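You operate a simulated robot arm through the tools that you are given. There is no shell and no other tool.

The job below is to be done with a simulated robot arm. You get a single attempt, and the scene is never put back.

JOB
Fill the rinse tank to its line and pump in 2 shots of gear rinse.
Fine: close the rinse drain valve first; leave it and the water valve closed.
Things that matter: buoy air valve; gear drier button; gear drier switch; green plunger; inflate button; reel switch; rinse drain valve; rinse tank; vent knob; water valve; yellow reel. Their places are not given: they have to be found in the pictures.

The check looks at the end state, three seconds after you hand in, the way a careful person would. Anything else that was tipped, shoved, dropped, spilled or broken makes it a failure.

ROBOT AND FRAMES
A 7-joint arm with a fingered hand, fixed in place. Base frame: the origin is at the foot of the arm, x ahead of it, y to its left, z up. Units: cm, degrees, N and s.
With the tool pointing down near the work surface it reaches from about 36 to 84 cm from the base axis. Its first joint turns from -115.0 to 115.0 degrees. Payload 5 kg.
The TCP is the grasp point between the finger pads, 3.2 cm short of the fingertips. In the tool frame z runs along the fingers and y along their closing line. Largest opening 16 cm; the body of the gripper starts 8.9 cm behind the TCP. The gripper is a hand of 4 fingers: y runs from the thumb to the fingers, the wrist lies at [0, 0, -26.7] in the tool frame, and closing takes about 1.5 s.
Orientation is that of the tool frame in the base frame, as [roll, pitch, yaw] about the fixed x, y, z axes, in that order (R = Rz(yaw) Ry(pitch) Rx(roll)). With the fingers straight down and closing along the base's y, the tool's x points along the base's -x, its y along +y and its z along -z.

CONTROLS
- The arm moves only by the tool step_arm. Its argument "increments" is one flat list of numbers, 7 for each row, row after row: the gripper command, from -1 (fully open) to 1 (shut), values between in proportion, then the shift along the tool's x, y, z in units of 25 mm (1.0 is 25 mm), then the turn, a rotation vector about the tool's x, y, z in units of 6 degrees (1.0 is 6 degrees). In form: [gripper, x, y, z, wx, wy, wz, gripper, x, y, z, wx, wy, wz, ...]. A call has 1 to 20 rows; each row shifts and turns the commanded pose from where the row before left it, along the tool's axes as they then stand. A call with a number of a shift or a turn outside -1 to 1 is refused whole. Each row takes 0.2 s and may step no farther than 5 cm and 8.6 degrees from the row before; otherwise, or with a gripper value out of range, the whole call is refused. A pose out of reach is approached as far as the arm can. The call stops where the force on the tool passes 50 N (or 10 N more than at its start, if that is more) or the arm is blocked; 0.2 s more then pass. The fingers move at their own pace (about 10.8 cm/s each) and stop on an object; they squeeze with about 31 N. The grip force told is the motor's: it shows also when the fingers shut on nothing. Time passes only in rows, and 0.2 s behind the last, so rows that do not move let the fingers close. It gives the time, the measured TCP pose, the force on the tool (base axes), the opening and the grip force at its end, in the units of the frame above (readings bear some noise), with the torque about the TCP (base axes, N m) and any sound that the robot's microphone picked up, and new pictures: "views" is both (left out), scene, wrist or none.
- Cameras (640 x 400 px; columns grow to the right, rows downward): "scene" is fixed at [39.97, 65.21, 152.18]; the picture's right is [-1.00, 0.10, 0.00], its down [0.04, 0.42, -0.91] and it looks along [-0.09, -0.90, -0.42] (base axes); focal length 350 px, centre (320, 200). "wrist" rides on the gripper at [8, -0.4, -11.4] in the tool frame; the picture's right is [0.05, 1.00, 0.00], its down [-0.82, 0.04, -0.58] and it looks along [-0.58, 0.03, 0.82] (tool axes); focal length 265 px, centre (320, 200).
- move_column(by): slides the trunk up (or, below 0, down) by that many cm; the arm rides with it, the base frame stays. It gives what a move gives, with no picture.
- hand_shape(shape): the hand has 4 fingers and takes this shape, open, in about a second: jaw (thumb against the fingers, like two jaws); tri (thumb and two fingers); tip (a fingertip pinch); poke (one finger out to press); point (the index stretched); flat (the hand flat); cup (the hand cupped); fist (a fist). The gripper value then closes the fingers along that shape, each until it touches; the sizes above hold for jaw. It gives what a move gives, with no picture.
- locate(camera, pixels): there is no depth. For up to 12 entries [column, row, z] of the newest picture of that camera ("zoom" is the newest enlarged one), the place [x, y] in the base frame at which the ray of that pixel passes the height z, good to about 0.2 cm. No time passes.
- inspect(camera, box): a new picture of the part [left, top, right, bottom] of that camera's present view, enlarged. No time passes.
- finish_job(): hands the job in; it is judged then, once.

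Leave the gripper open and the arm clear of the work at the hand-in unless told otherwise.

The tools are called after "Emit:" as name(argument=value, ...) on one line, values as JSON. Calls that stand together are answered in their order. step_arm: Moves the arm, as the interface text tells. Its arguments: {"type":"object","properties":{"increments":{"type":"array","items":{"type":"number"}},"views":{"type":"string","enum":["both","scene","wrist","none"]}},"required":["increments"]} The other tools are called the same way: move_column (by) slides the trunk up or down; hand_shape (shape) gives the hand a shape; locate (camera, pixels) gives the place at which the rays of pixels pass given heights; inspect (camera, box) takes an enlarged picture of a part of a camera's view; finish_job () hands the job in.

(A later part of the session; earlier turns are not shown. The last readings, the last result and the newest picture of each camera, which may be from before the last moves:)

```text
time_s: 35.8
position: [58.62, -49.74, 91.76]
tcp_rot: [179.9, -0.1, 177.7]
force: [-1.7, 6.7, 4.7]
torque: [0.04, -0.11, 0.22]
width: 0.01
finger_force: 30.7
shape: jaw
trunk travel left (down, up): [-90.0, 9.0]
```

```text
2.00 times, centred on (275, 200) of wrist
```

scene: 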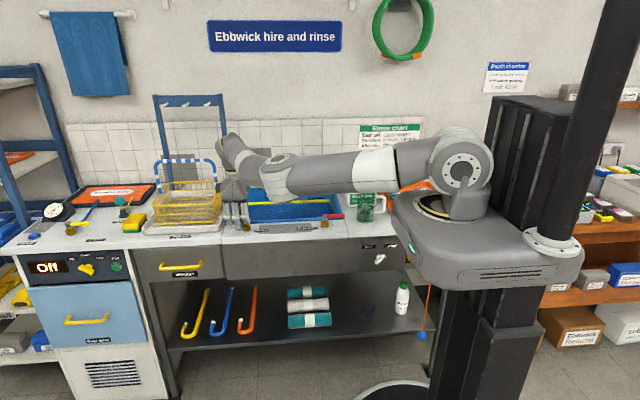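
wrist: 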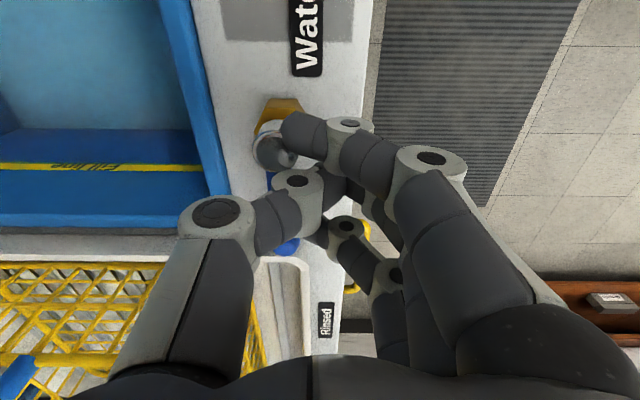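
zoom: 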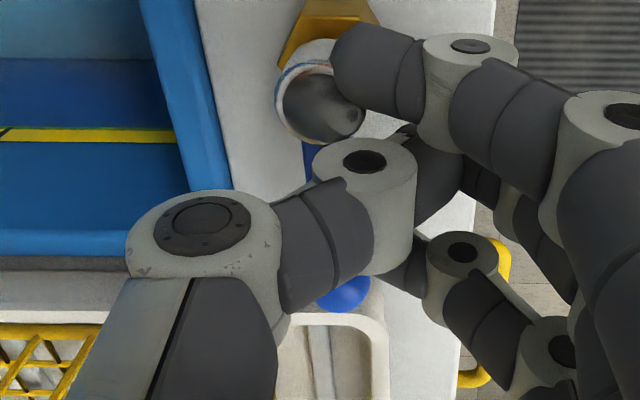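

The torque sign (+0.22) says the load is on the lever side, so it is the lever that resists: near its stop. One more small press.

Emit:
step_arm(increments=[1, 0, -0.12, 0, 0, 0, 0, 1, 0, -0.08, 0, 0, 0, 0])

Emit:
inspect(camera="wrist", box=[150, 100, 400, 300])

```text
time_s: 36.4
position: [58.81, -49.96, 91.8]
tcp_rot: [-180.0, 0.1, 177.7]
force: [-2.3, 18.7, 9.6]
torque: [0.2, -0.16, 0.32]
width: 0.0
finger_force: 31.2
shape: jaw
trunk travel left (down, up): [-90.0, 9.0]
```

scene: 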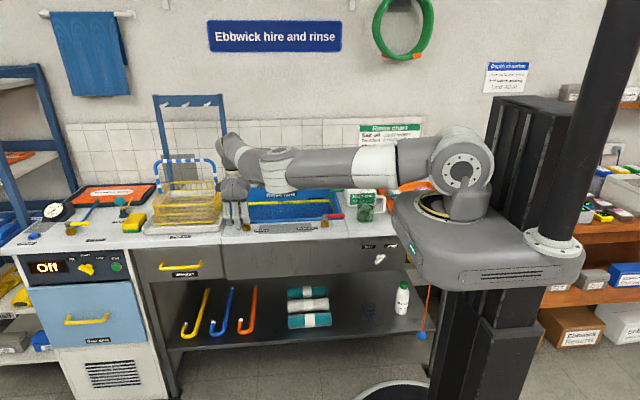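
wrist: 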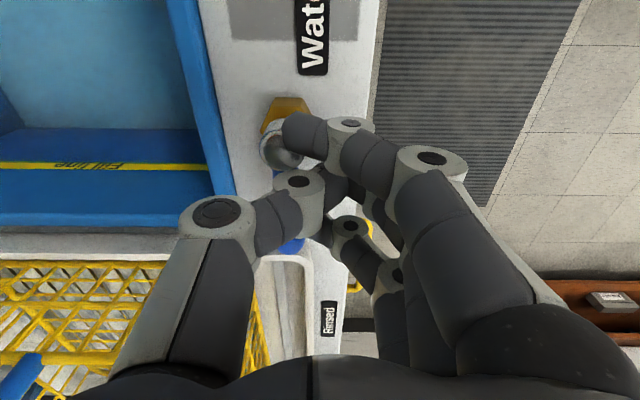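

```text
2.00 times, centred on (275, 200) of wrist
```

zoom: 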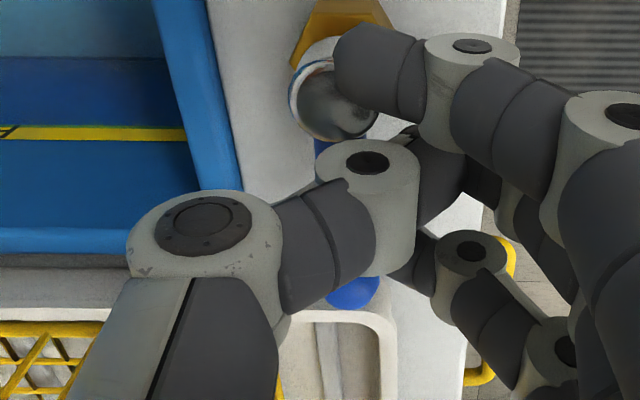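

The force rose steeply to 19 N, so the lever is seated. I retreat +y 5 cm, then up, and inspect both levers and the level.

Emit:
step_arm(increments=[1, 0, 0.6, 0, 0, 0, 0, 1, 0, 0.8, 0, 0, 0, 0, 1, 0, 0.6, 0, 0, 0, 0, 1, 0, 0, -1, 0, 0, 0, 1, 0, 0, -1, 0, 0, 0, 1, 0, 0, -1, 0, 0, 0, 1, 0, 0, -1, 0, 0, 0, 1, 0, 0, -1, 0, 0, 0])

Emit:
inspect(camera="scene", box=[200, 150, 360, 250])

Emit:
inspect(camera="scene", box=[295, 190, 335, 220])

Emit:
inspect(camera="wrist", box=[150, 50, 400, 250])

```text
time_s: 38.2
position: [58.91, -45.27, 104.26]
tcp_rot: [180.0, -0.1, 177.7]
force: [0.7, 0.7, 0.0]
torque: [-0.01, -0.01, 0.01]
width: 0.0
finger_force: 30.7
shape: jaw
trunk travel left (down, up): [-90.0, 9.0]
```

scene: 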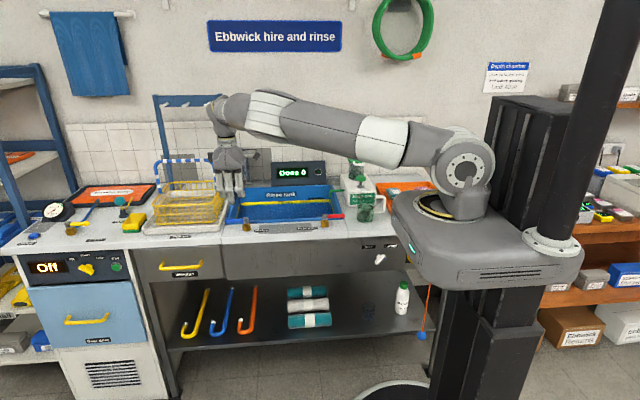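
wrist: 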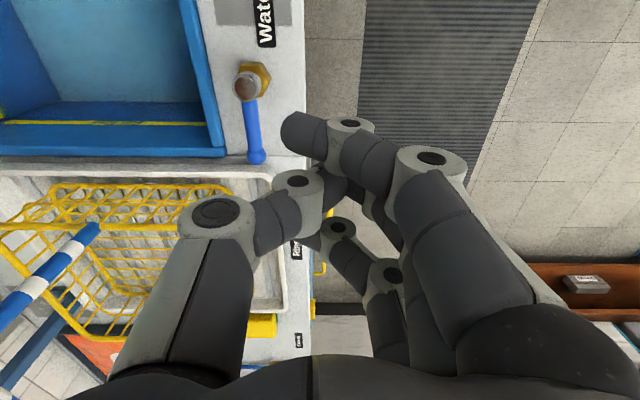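

```text
4.00 times, centred on (280, 200) of scene
```

zoom: 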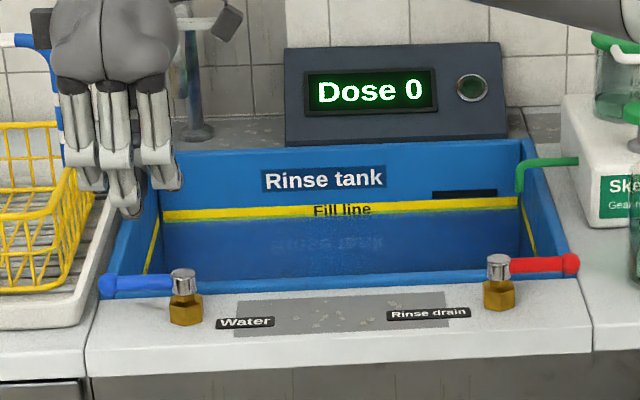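

```text
13.33 times, centred on (315, 205) of scene
```

zoom: 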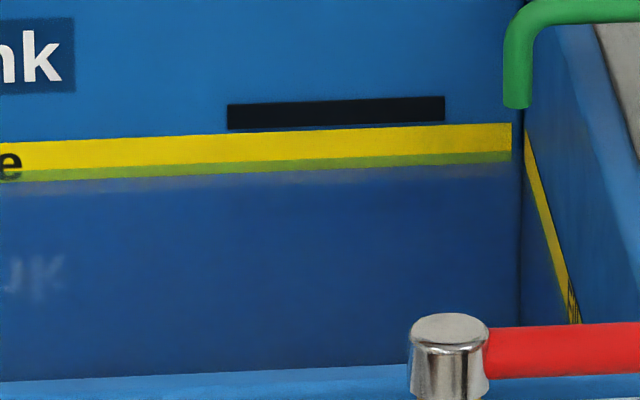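

```text
2.00 times, centred on (275, 150) of wrist
```

zoom: 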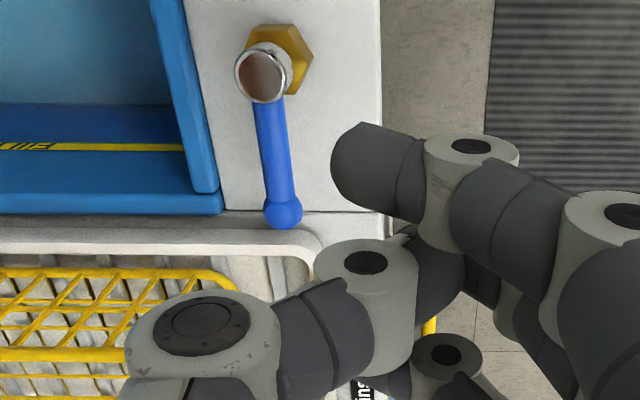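

Both levers lie closed, the level is steady inside the line, display "Dose 0". Next the pump: I rise to z≈124 and travel to about x=15, y=-50 to view the plunger from above.

Emit:
step_arm(increments=[1, 0, 0, -1, 0, 0, 0, 1, 0, 0, -1, 0, 0, 0, 1, 0.5, 0, -1, 0, 0, 0, 1, 1, 0, -1, 0, 0, 0, 1, 1, 0, -1, 0, 0, 0, 1, 1, 0, -1, 0, 0, 0, 1, 1, 0, -1, 0, 0, 0, 1, 1, 0, -1, 0, 0, 0, 1, 1, 0, 0, 0, 0, 0, 1, 1, 0, 0, 0, 0, 0, 1, 1, 0, 0, 0, 0, 0, 1, 1, 0, 0, 0, 0, 0, 1, 1, 0, 0, 0, 0, 0, 1, 1, 0, 0, 0, 0, 0, 1, 1, 0, 0, 0, 0, 0, 1, 1, 0, 0, 0, 0, 0, 1, 1, 0, 0, 0, 0, 0, 1, 1, 0, 0, 0, 0, 0, 1, 1, 0, 0, 0, 0, 0, 1, 0, 0, 0, 0, 0, 0])

Emit:
inspect(camera="wrist", box=[0, 0, 400, 250])

Emit:
inspect(camera="scene", box=[320, 130, 420, 230])

```text
time_s: 42.4
position: [17.71, -43.66, 123.98]
tcp_rot: [180.0, 0.0, 177.7]
force: [0.2, 0.2, -0.6]
torque: [0.0, 0.02, -0.01]
width: 0.0
finger_force: 31.1
shape: jaw
trunk travel left (down, up): [-90.0, 9.0]
```

scene: 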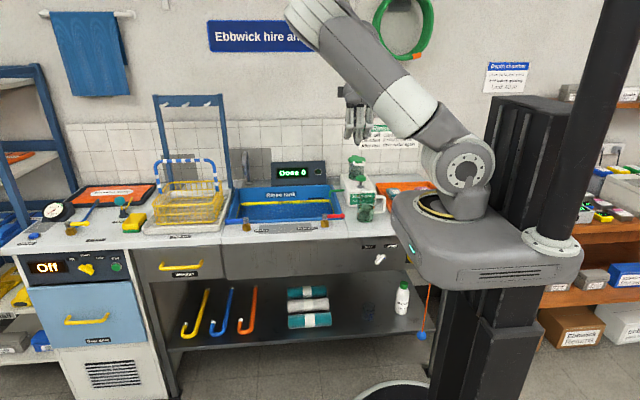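
wrist: 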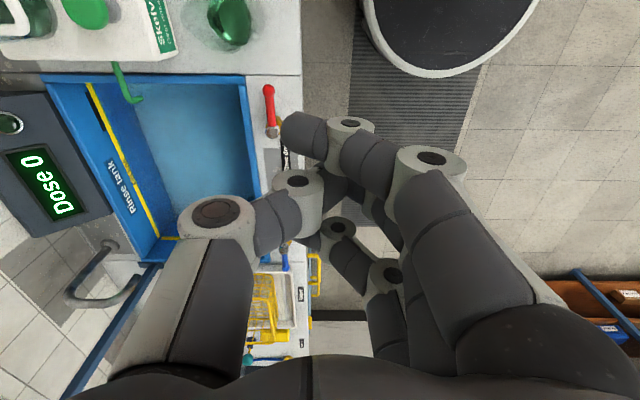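

```text
1.60 times, centred on (200, 125) of wrist
```

zoom: 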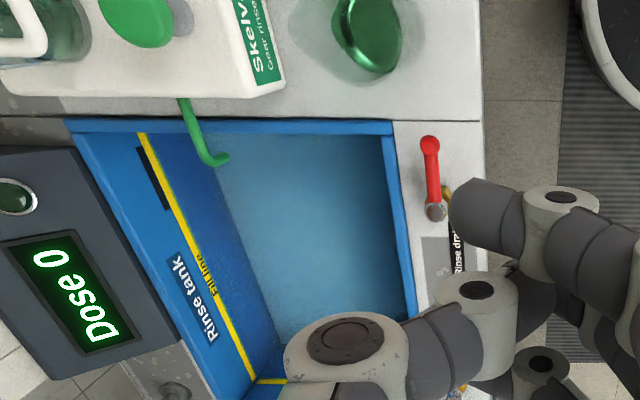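

```text
4.00 times, centred on (370, 180) of scene
```

zoom: 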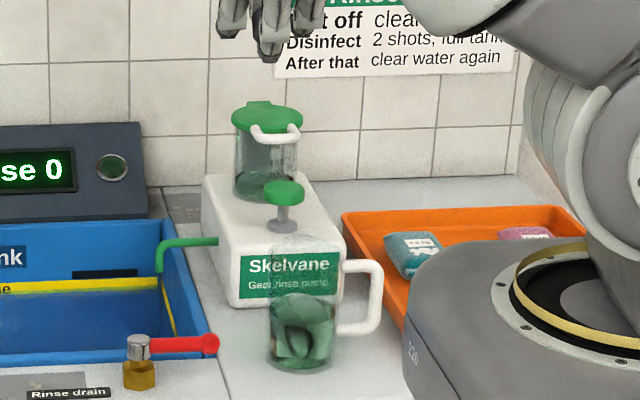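

The plunger knob is at the top edge of the wrist view. I move 10 cm to -x and 4 cm to -y to see it better.

Emit:
step_arm(increments=[1, 1, -0.4, 0, 0, 0, 0, 1, 1, -0.4, 0, 0, 0, 0, 1, 1, -0.4, 0, 0, 0, 0, 1, 1, -0.4, 0, 0, 0, 0, 1, 0, 0, 0, 0, 0, 0])

Emit:
inspect(camera="wrist", box=[0, 0, 320, 200])

Emit:
inspect(camera="scene", box=[320, 140, 400, 220])

```text
time_s: 43.6
position: [7.52, -47.12, 124.33]
tcp_rot: [180.0, 0.0, 177.8]
force: [0.8, -0.2, 0.3]
torque: [-0.01, 0.03, -0.01]
width: 0.02
finger_force: 30.9
shape: jaw
trunk travel left (down, up): [-90.0, 9.0]
```

scene: 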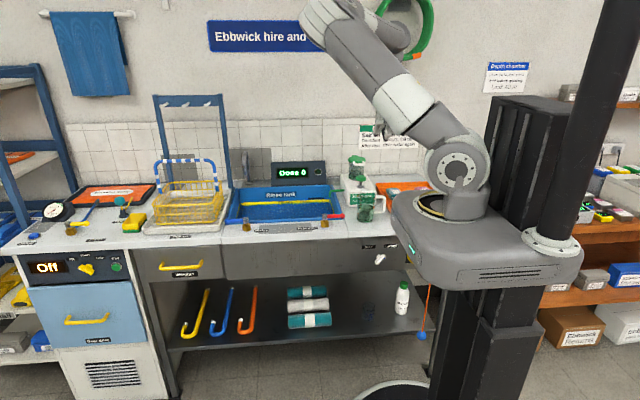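
wrist: 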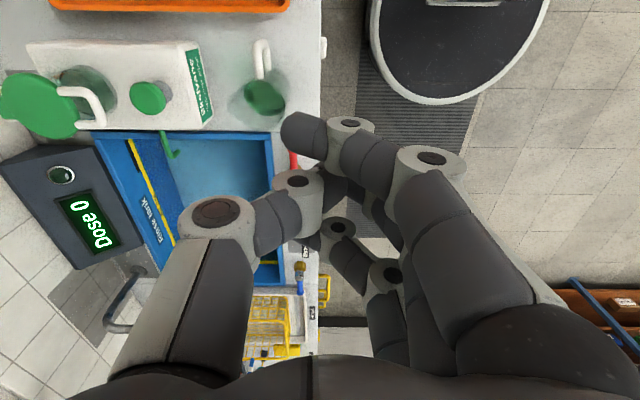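

```text
2.00 times, centred on (160, 100) of wrist
```

zoom: 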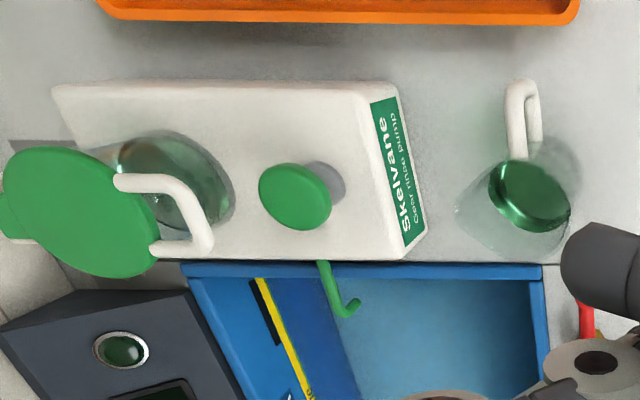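

```text
5.00 times, centred on (360, 180) of scene
```

zoom: 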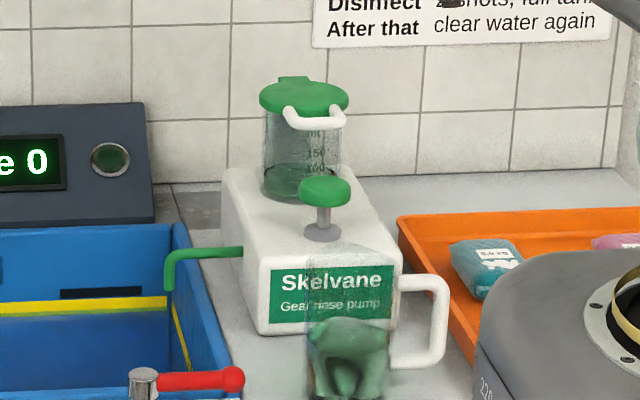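

Triangulating: knob top wrist (146.5,98.5) / scene (361,177.2); jar lid wrist (42,105) / scene (357,159); stem collar wrist (162,92.5) / scene (360,186.4).

Emit:
locate(camera="wrist", pixels=[[146.5, 98.5, 100], [146.5, 98.5, 102], [146.5, 98.5, 104], [42, 105, 106], [42, 105, 110], [42, 105, 114], [162, 92.5, 96], [162, 92.5, 98], [106, 122, 112], [106, 86, 112], [288, 57, 96], [280, 120, 96]])

Emit:
locate(camera="scene", pixels=[[361, 177.2, 100], [361, 177.2, 102], [361, 177.2, 104], [357, 159, 106], [357, 159, 110], [357, 159, 114], [360, 186.4, 96], [360, 186.4, 98]])

```text
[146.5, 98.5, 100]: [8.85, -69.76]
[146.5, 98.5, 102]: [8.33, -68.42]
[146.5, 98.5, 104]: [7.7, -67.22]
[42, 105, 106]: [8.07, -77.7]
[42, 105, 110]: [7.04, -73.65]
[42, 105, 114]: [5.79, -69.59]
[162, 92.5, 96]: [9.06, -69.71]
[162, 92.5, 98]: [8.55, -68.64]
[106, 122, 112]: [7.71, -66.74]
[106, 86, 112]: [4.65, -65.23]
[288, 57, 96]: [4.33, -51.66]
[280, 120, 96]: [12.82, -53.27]
```

```text
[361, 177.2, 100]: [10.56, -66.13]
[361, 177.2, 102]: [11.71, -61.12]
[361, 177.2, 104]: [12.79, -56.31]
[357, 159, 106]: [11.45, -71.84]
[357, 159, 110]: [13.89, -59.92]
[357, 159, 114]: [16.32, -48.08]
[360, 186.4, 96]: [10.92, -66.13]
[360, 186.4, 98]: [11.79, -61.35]
```

Knob top solves to (9.4, -71.1, 98.0); jar lid is at about (9.3, -80.6, 103) close behind it, so the thumb's bulge matters. I'll check the "flat" shape here in free space for a slimmer presser.

Emit:
hand_shape(shape="flat")

Emit:
step_arm(increments=[-1, 0, 0, 0, 0, 0, 0])

Emit:
hand_shape(shape="fist")

Emit:
step_arm(increments=[1, 0, 0, 0, 0, 0, 0, 1, 0, 0, 0, 0, 0, 0, 1, 0, 0, 0, 0, 0, 0, 1, 0, 0, 0, 0, 0, 0, 1, 0, 0, 0, 0, 0, 0])

```text
time_s: 44.5
position: [7.4, -47.15, 124.39]
tcp_rot: [-179.9, 0.0, 177.6]
force: [0.5, 0.0, -0.3]
torque: [0.0, -0.01, -0.01]
width: 15.23
finger_force: 0.1
shape: flat
trunk travel left (down, up): [-90.0, 9.0]
```

```text
time_s: 44.9
position: [7.42, -47.1, 124.31]
tcp_rot: [179.9, 0.0, 177.6]
force: [-0.5, 0.0, 0.6]
torque: [0.01, 0.03, -0.02]
width: 15.23
finger_force: 0.1
shape: flat
trunk travel left (down, up): [-90.0, 9.0]
```

scene: 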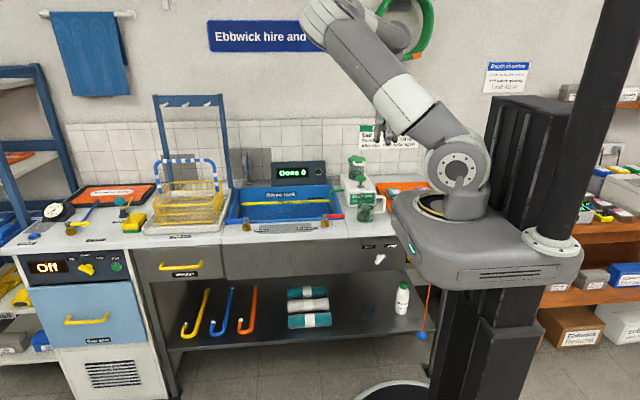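
wrist: 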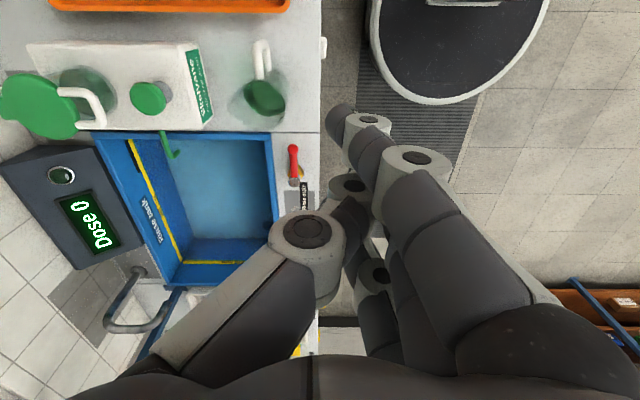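

```text
time_s: 45.8
position: [7.35, -47.14, 124.3]
tcp_rot: [179.9, -0.1, 177.6]
force: [-0.4, -0.3, 0.4]
torque: [0.0, 0.02, -0.01]
width: 0.0
finger_force: 0.1
shape: fist
trunk travel left (down, up): [-90.0, 9.0]
```

```text
time_s: 47.0
position: [7.56, -47.05, 124.37]
tcp_rot: [180.0, 0.1, 177.6]
force: [0.2, 1.9, 0.0]
torque: [0.0, 0.0, 0.03]
width: 0.0
finger_force: 0.1
shape: fist
trunk travel left (down, up): [-90.0, 9.0]
```

scene: 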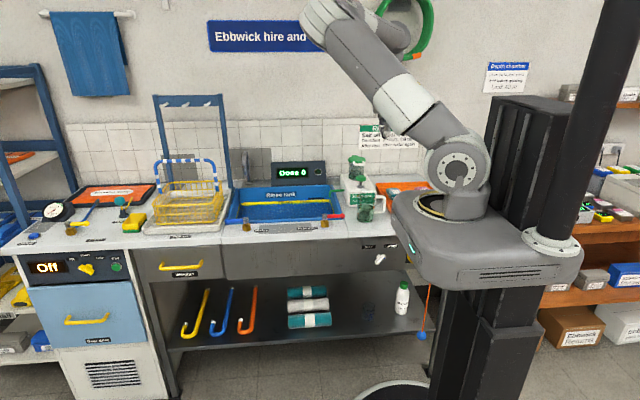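
wrist: 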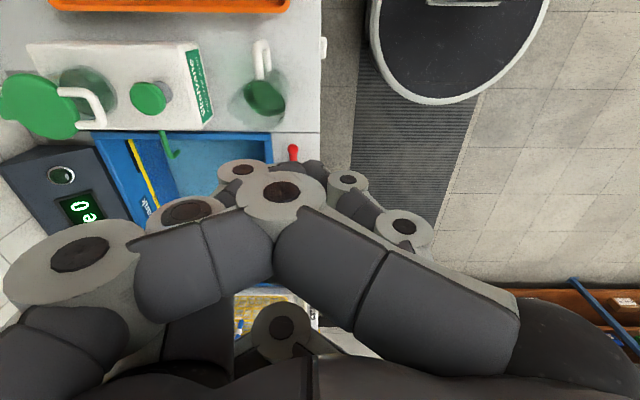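

"Flat" is good: the fingers stretch down with the thumb tucked in, little sticking out toward the jar. I take flat again and move over the knob (TCP ≈ (9.4,-72,124)), staying high.

Emit:
hand_shape(shape="flat")

Emit:
step_arm(increments=[-1, -0.4, -1, 0, 0, 0, -0.4, -1, -0.4, -1, 0, 0, 0, 0, -1, 0, -1, 0, 0, 0, 0, -1, 0, -1, 0, 0, 0, 0, -1, 0, -1, 0, 0, 0, 0, -1, 0, -1, 0, 0, 0, 0, -1, 0, -1, 0, 0, 0, 0, -1, 0, -1, 0, 0, 0, 0, -1, 0, -1, 0, 0, 0, 0, -1, 0, -0.6, 0, 0, 0, 0, -1, 0, 0, 0, 0, 0, 0])

Emit:
inspect(camera="scene", box=[310, 80, 410, 200])

Emit:
inspect(camera="wrist", box=[160, 0, 480, 250])

```text
time_s: 47.9
position: [7.44, -47.03, 124.31]
tcp_rot: [180.0, -0.1, 177.6]
force: [-0.6, 0.4, -0.2]
torque: [-0.05, 0.0, -0.02]
width: 15.22
finger_force: 0.0
shape: flat
trunk travel left (down, up): [-90.0, 9.0]
```

```text
time_s: 50.3
position: [9.63, -71.24, 124.14]
tcp_rot: [-180.0, 0.0, 180.0]
force: [0.4, 0.3, -0.7]
torque: [0.02, -0.05, -0.02]
width: 15.25
finger_force: 0.1
shape: flat
trunk travel left (down, up): [-90.0, 9.0]
```

scene: 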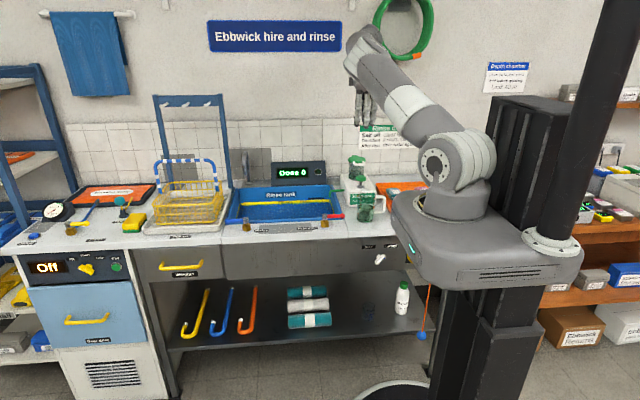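
wrist: 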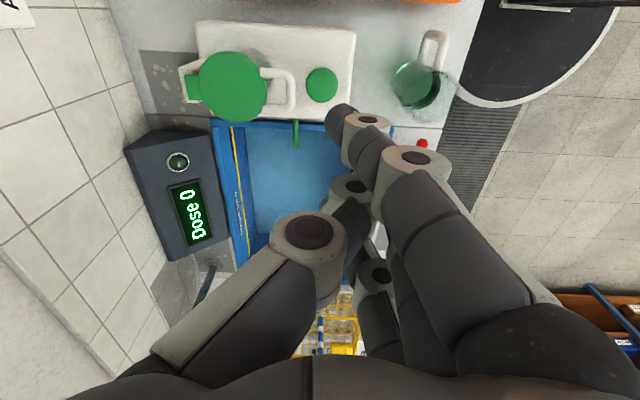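

```text
3.33 times, centred on (360, 140) of scene
```

zoom: 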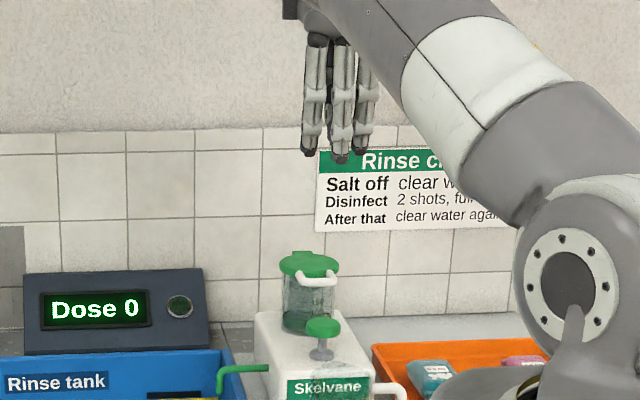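

```text
1.60 times, centred on (320, 125) of wrist
```

zoom: 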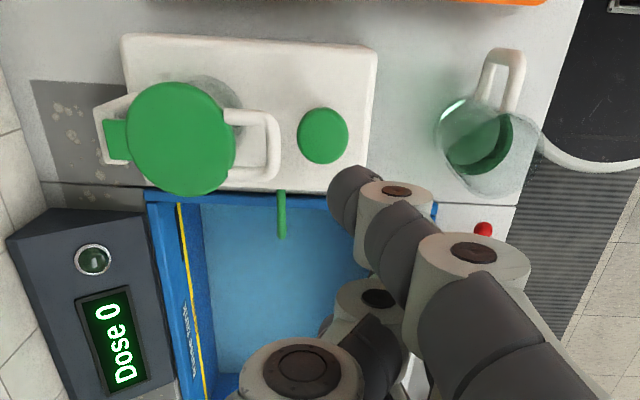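

From here: knob centre wrist (322,84.4), jar handle bar (290,90.6). Locating these and the middle fingertip (scene (366.6,127.4)).

Emit:
locate(camera="wrist", pixels=[[322, 84.4, 98], [322, 84.4, 97], [290, 90.6, 100], [290, 90.6, 102], [290, 75, 101], [290, 105, 101], [337, 84, 98], [306, 84, 98], [355, 84, 93]])

Emit:
locate(camera="scene", pixels=[[366.6, 127.4, 120], [366.6, 127.4, 121], [366.6, 127.4, 119], [356.5, 125, 120], [372.5, 125, 120], [361, 177.2, 98]])

```text
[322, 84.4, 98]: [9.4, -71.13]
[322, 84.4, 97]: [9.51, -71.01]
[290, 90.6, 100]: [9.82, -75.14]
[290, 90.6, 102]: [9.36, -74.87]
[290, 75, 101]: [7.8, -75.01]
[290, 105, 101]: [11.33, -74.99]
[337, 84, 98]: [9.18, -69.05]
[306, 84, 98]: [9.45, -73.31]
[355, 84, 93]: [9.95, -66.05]
```

```text
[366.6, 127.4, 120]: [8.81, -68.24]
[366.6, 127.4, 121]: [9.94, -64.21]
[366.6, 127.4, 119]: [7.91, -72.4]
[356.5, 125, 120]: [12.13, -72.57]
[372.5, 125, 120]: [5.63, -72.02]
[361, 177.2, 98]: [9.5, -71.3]
```

Knob confirmed at (9.4,-71.1,98). I shift 1 cm to -y (the fingertips lie somewhat to +y of the TCP) and descend to TCP z≈106 to compare fingertip and knob.

Emit:
step_arm(increments=[-1, 0, -0.4, 1, 0, 0, 0, -1, 0, 0, 1, 0, 0, 0, -1, 0, 0, 1, 0, 0, 0, -1, 0, 0, 1, 0, 0, 0, -1, 0, 0, 1, 0, 0, 0, -1, 0, 0, 1, 0, 0, 0, -1, 0, 0, 1, 0, 0, 0, -1, 0, 0, 0, 0, 0, 0])

Emit:
inspect(camera="scene", box=[330, 120, 400, 200])

Emit:
inspect(camera="wrist", box=[160, 0, 480, 250])

```text
time_s: 52.1
position: [9.3, -72.43, 106.69]
tcp_rot: [180.0, 0.0, -180.0]
force: [-0.1, -0.5, 0.6]
torque: [0.01, -0.04, 0.0]
width: 15.23
finger_force: 0.0
shape: flat
trunk travel left (down, up): [-90.0, 9.0]
```

scene: 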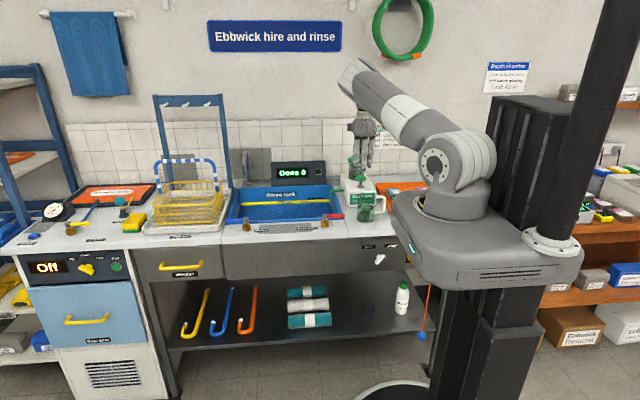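
wrist: 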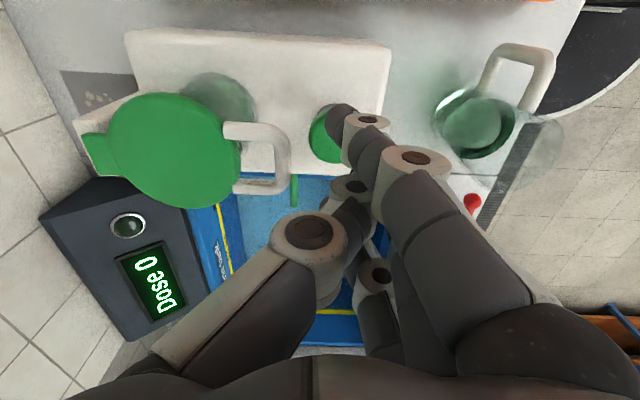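

```text
5.00 times, centred on (365, 160) of scene
```

zoom: 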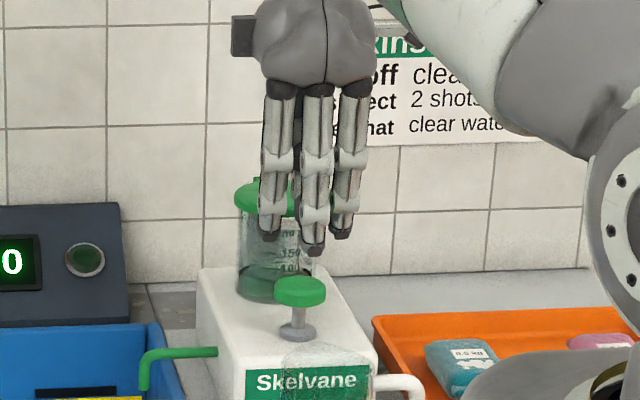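

```text
1.60 times, centred on (320, 125) of wrist
```

zoom: 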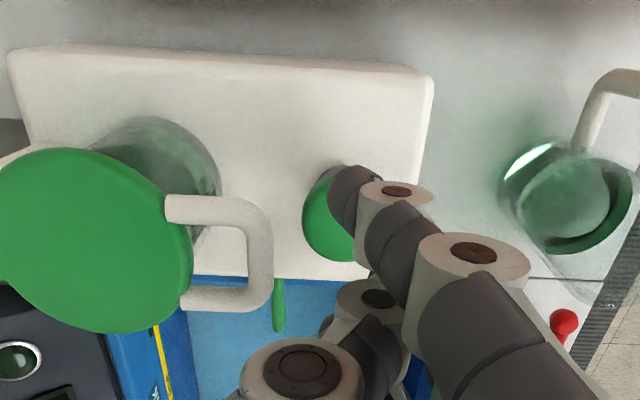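

Comparing: middle fingertip bottom at scene (364,170.6). Locating that ray at plausible tip heights.

Emit:
locate(camera="scene", pixels=[[364, 170.6, 101.5], [364, 170.6, 102], [364, 170.6, 102.5], [364, 170.6, 103], [364, 170.6, 103.5], [355, 166, 103], [368.5, 166.5, 103]])

Emit:
locate(camera="wrist", pixels=[[335, 108, 103], [328, 118, 103], [335, 108, 104], [350, 185, 104], [345, 190, 103]])

```text
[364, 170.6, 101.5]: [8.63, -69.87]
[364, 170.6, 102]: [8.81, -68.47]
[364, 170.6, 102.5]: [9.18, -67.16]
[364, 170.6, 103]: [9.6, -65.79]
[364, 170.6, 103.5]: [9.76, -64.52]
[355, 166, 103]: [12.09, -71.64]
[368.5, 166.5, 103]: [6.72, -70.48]
```

```text
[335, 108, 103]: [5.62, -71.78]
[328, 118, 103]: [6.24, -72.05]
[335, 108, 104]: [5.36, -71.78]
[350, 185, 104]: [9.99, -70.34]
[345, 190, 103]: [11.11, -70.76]
```

The middle finger is the lowest tip, at roughly (8.6,-71,101). I shift 0.6 cm to +x and descend 2 cm, then look again.

Emit:
step_arm(increments=[-1, -0.25, 0, 0.4, 0, 0, 0, -1, 0, 0, 0.4, 0, 0, 0, -1, 0, 0, 0, 0, 0, 0])

Emit:
inspect(camera="scene", box=[335, 140, 385, 200])

Emit:
inspect(camera="wrist", box=[240, 40, 440, 240])

```text
time_s: 52.9
position: [10.06, -72.29, 104.57]
tcp_rot: [179.9, 0.0, -180.0]
force: [0.4, -0.7, -0.5]
torque: [-0.01, 0.03, -0.02]
width: 15.24
finger_force: 0.0
shape: flat
trunk travel left (down, up): [-90.0, 9.0]
```

scene: 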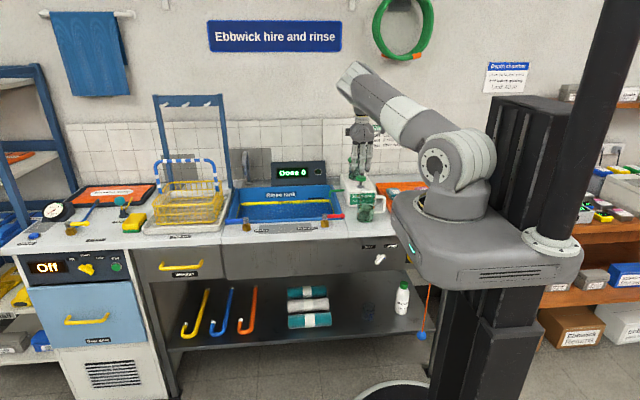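
wrist: 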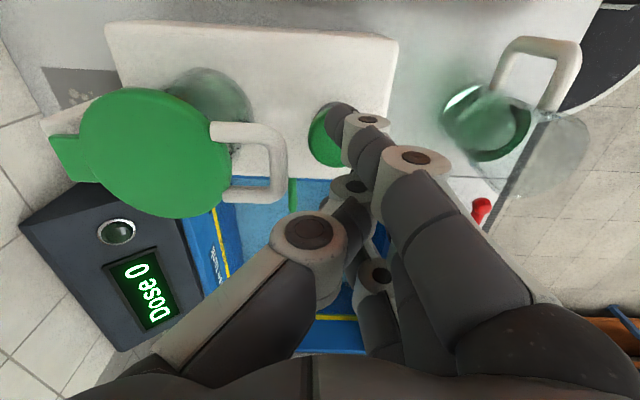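

```text
6.67 times, centred on (360, 170) of scene
```

zoom: 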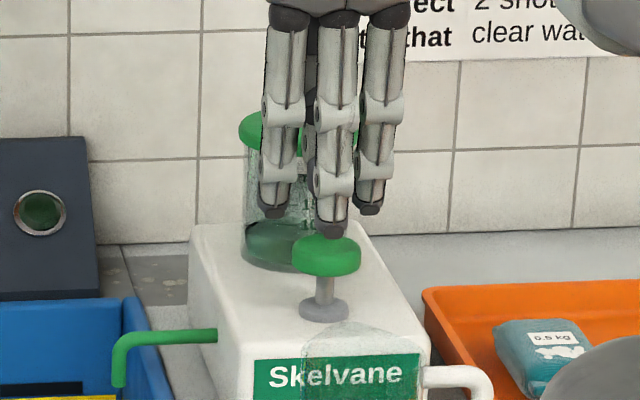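

```text
2.00 times, centred on (340, 140) of wrist
```

zoom: 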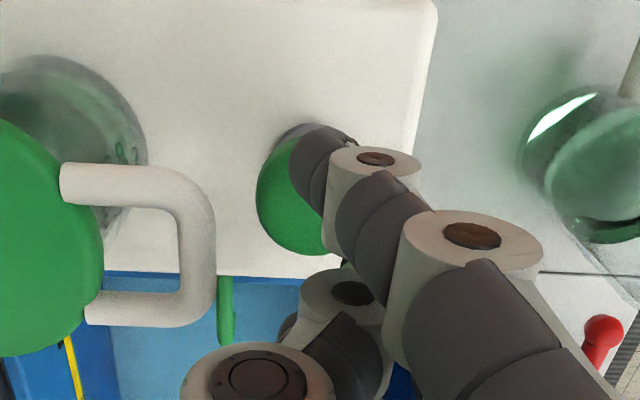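

The middle fingertip is just over the knob's centre. Pressing: 3 cm down in small steps, watching force.

Emit:
step_arm(increments=[-1, 0, 0, 0.3, 0, 0, 0, -1, 0, 0, 0.3, 0, 0, 0, -1, 0, 0, 0.3, 0, 0, 0, -1, 0, 0, 0.3, 0, 0, 0])

Emit:
inspect(camera="scene", box=[335, 140, 385, 200])

Emit:
inspect(camera="scene", box=[265, 150, 365, 220])

```text
time_s: 53.9
position: [9.89, -72.22, 101.81]
tcp_rot: [179.9, 0.1, 180.0]
force: [-3.1, 0.9, 1.9]
torque: [0.09, 0.16, 0.02]
width: 15.24
finger_force: 0.0
shape: flat
trunk travel left (down, up): [-90.0, 9.0]
```

scene: 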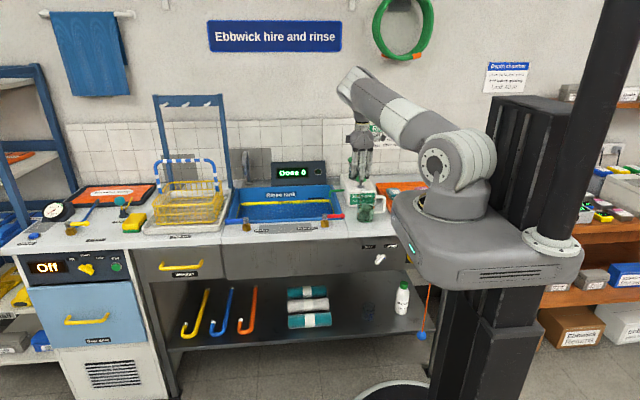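
wrist: 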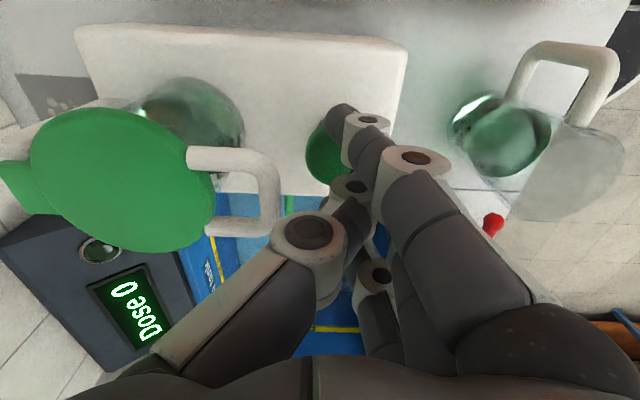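

```text
6.67 times, centred on (360, 170) of scene
```

zoom: 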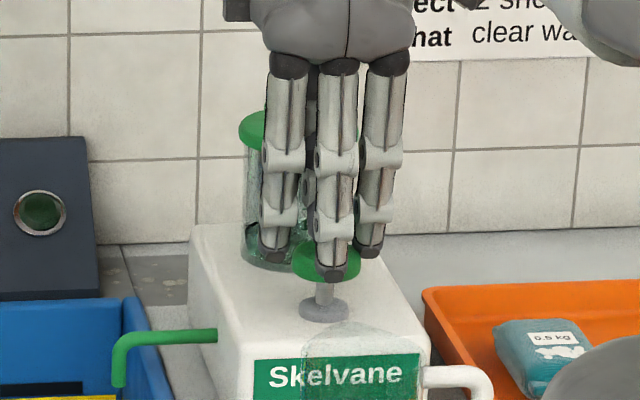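

```text
5.71 times, centred on (315, 185) of scene
```

zoom: 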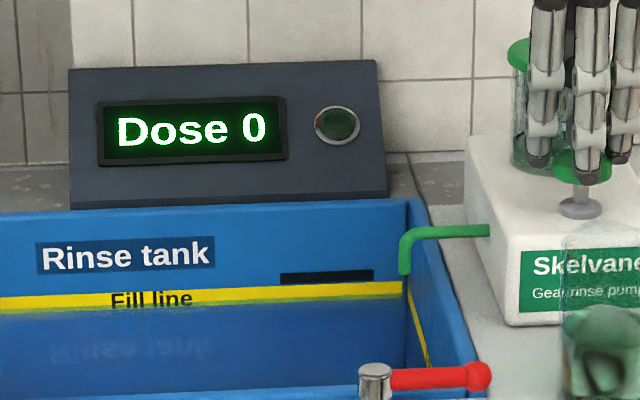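

The middle fingertip slipped down in front of the knob (it is ~4 cm forward of the TCP), no shot given ("Dose 0"). I lift 4 cm and use the index fingertip instead (offset about -3 in x, +0.9 in y): TCP to about (12.5,-72,105.8).

Emit:
step_arm(increments=[-1, 0, 0, -0.8, 0, 0, 0, -1, 0, 0, -0.8, 0, 0, 0, -1, -0.5, 0, 0, 0, 0, 0, -1, -0.5, 0.05, 0, 0, 0, 0, -1, 0, 0, 0, 0, 0, 0])

Emit:
inspect(camera="scene", box=[335, 140, 385, 200])

Emit:
inspect(camera="wrist", box=[220, 20, 440, 220])

```text
time_s: 55.1
position: [12.51, -72.09, 105.58]
tcp_rot: [-179.9, 0.0, -179.9]
force: [0.2, -0.6, 0.6]
torque: [0.0, 0.04, -0.03]
width: 15.24
finger_force: 0.0
shape: flat
trunk travel left (down, up): [-90.0, 9.0]
```

scene: 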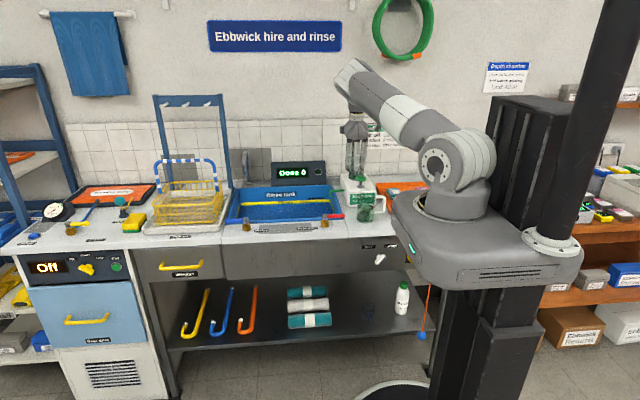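
wrist: 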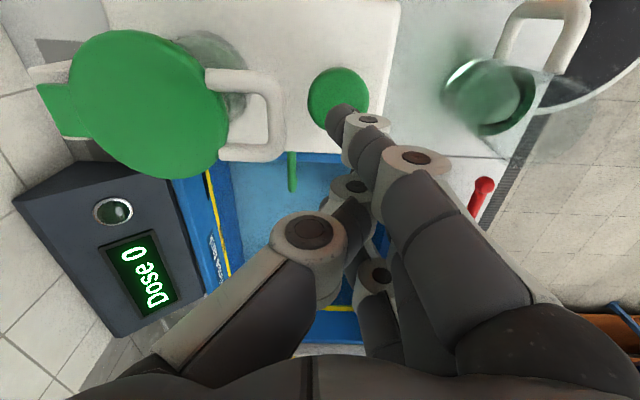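

```text
6.67 times, centred on (360, 170) of scene
```

zoom: 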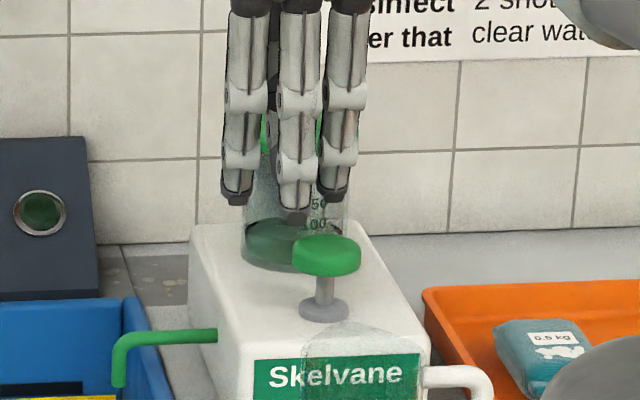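

```text
2.00 times, centred on (330, 120) of wrist
```

zoom: 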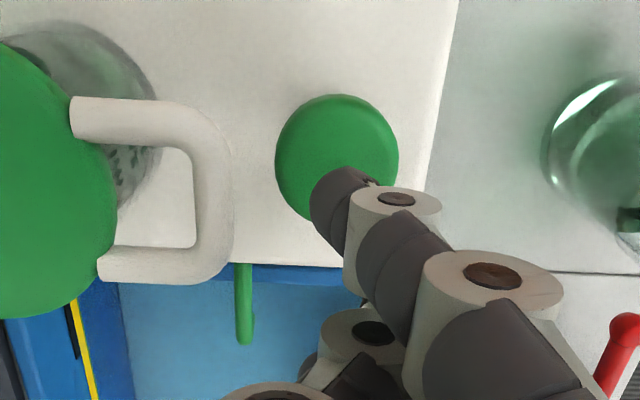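

Index tip is right in line with the knob centre (scene zoom (333,195) vs knob (326,250)). I shift 0.3 cm to +x and descend 3 cm to just above contact.

Emit:
step_arm(increments=[-1, -0.12, 0, 0.3, 0, 0, 0, -1, 0, 0, 0.3, 0, 0, 0, -1, 0, 0, 0.3, 0, 0, 0, -1, 0, 0, 0.3, 0, 0, 0])

Emit:
inspect(camera="scene", box=[335, 140, 385, 200])

Emit:
inspect(camera="wrist", box=[220, 20, 440, 220])

```text
time_s: 56.1
position: [12.73, -72.13, 102.58]
tcp_rot: [179.9, -0.1, 179.9]
force: [-0.5, 0.0, 0.8]
torque: [0.02, 0.03, 0.02]
width: 15.21
finger_force: 0.0
shape: flat
trunk travel left (down, up): [-90.0, 9.0]
```

scene: 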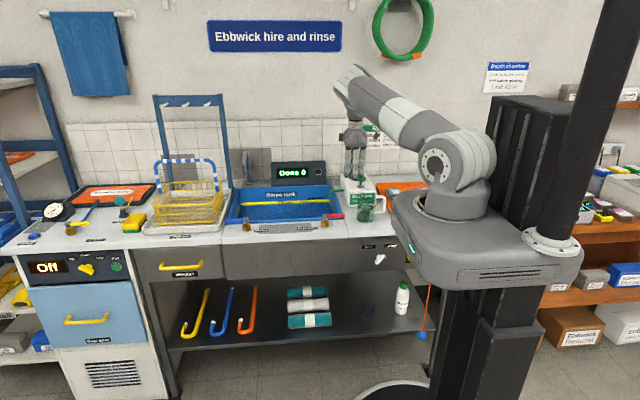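
wrist: 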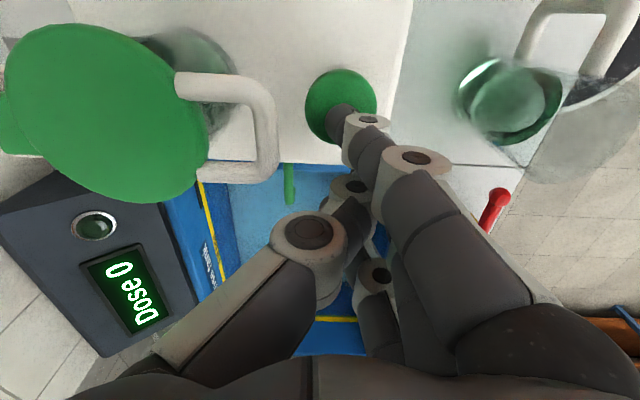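

```text
6.67 times, centred on (360, 170) of scene
```

zoom: 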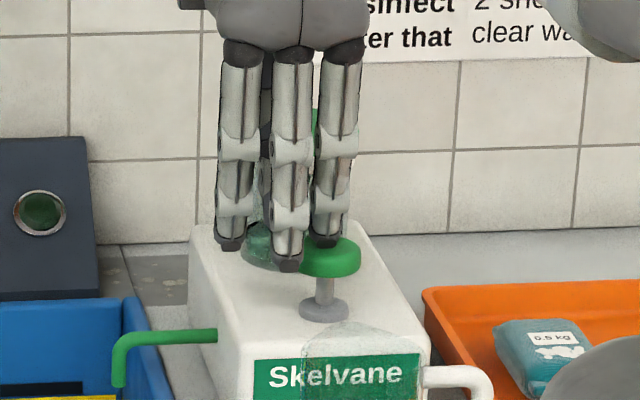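

```text
2.00 times, centred on (330, 120) of wrist
```

zoom: 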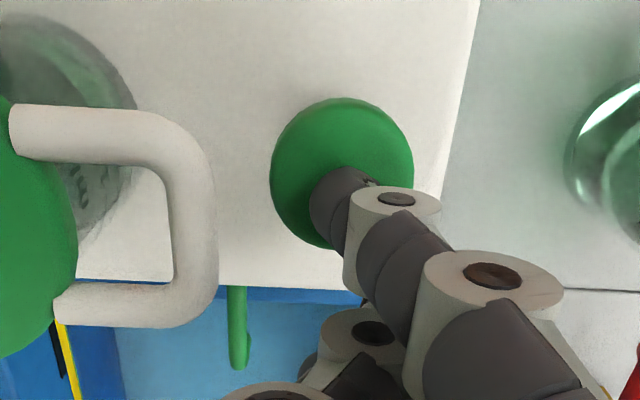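

Both views show the index tip just above the knob. Pressing down 2 cm in small steps.

Emit:
step_arm(increments=[-1, 0, 0, 0.2, 0, 0, 0, -1, 0, 0, 0.2, 0, 0, 0, -1, 0, 0, 0.2, 0, 0, 0, -1, 0, 0, 0.2, 0, 0, 0])

Emit:
inspect(camera="scene", box=[335, 140, 385, 200])

Emit:
inspect(camera="wrist", box=[220, 20, 440, 220])

```text
time_s: 57.1
position: [12.84, -72.08, 100.79]
tcp_rot: [-179.9, 0.0, 179.9]
force: [-0.1, 2.5, 11.4]
torque: [0.25, 0.43, -0.08]
width: 0.0
finger_force: 0.0
shape: flat
trunk travel left (down, up): [-90.0, 9.0]
heard: click
```

scene: 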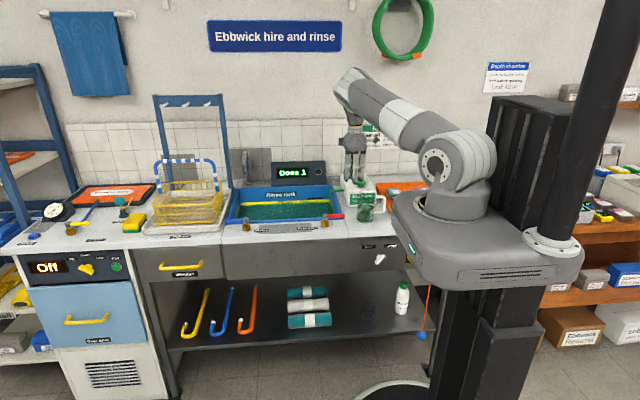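
wrist: 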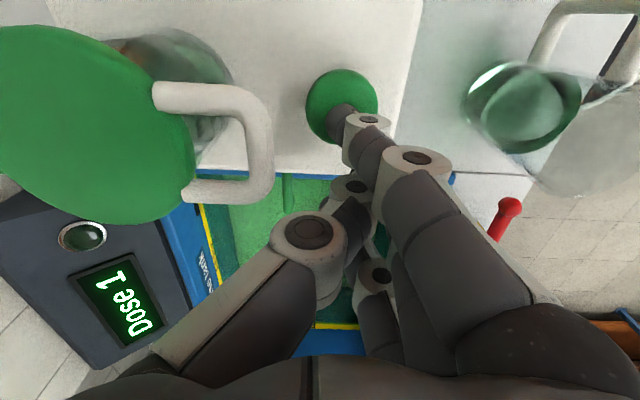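

```text
6.67 times, centred on (360, 170) of scene
```

zoom: 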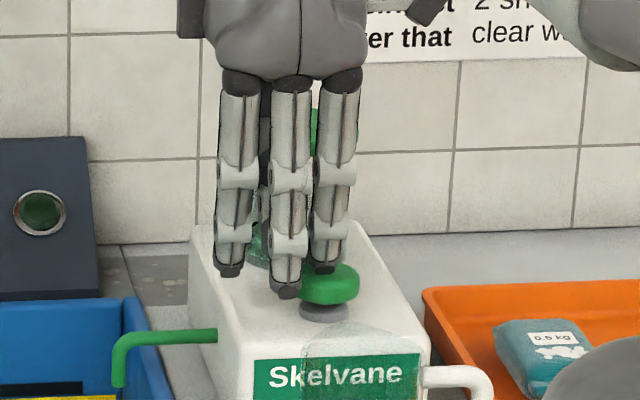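

```text
2.00 times, centred on (330, 120) of wrist
```

zoom: 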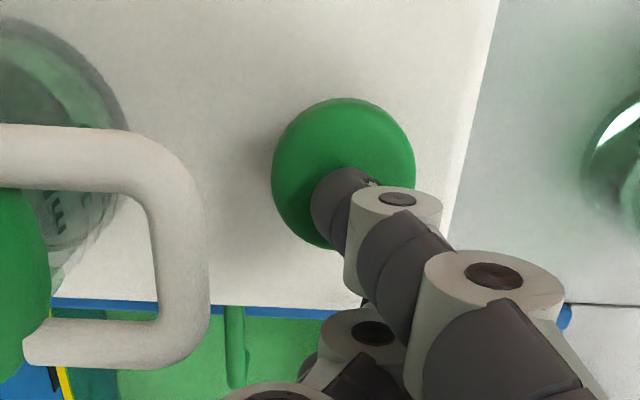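

A click, and the display shows "Dose 1". I lift 2.5 cm so the plunger returns, and check.

Emit:
step_arm(increments=[-1, 0, 0, -0.4, 0, 0, 0, -1, 0, 0, -0.6, 0, 0, 0, -1, 0, 0, 0, 0, 0, 0, -1, 0, 0, 0, 0, 0, 0])

Emit:
inspect(camera="scene", box=[335, 140, 385, 200])

Emit:
inspect(camera="scene", box=[265, 150, 365, 220])

```text
time_s: 58.1
position: [12.78, -72.19, 103.13]
tcp_rot: [-180.0, 0.0, -180.0]
force: [-0.2, 0.5, -0.1]
torque: [0.03, 0.03, -0.03]
width: 0.01
finger_force: 0.0
shape: flat
trunk travel left (down, up): [-90.0, 9.0]
```

scene: 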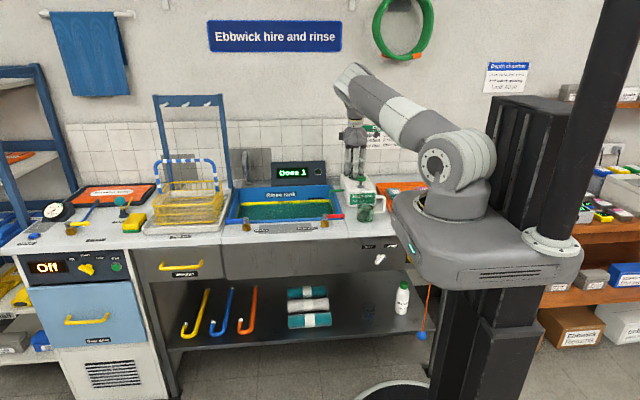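
wrist: 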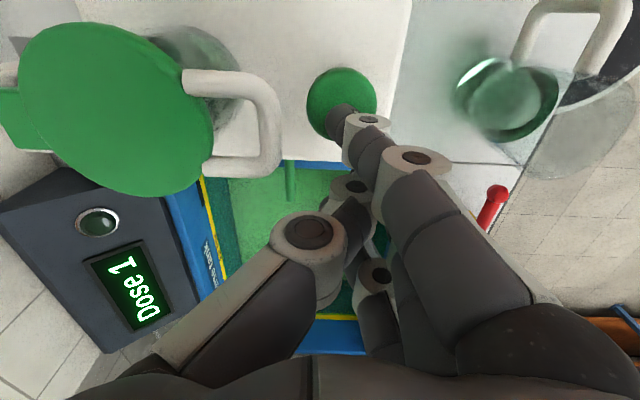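

```text
6.67 times, centred on (360, 170) of scene
```

zoom: 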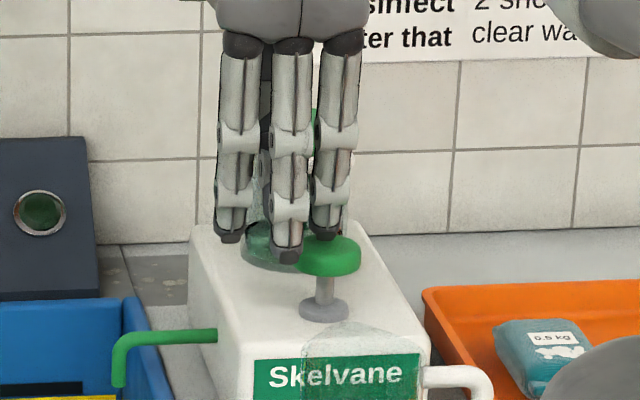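

```text
5.71 times, centred on (315, 185) of scene
```

zoom: 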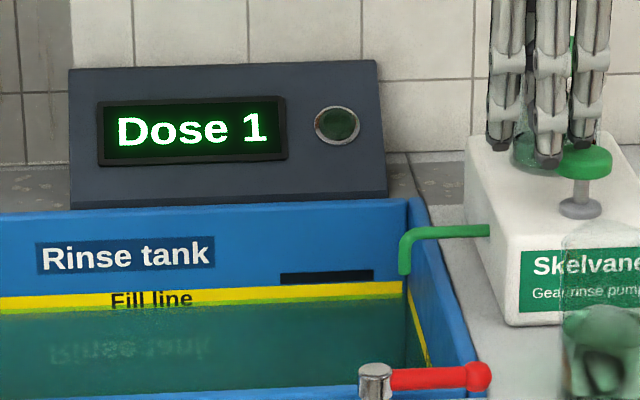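

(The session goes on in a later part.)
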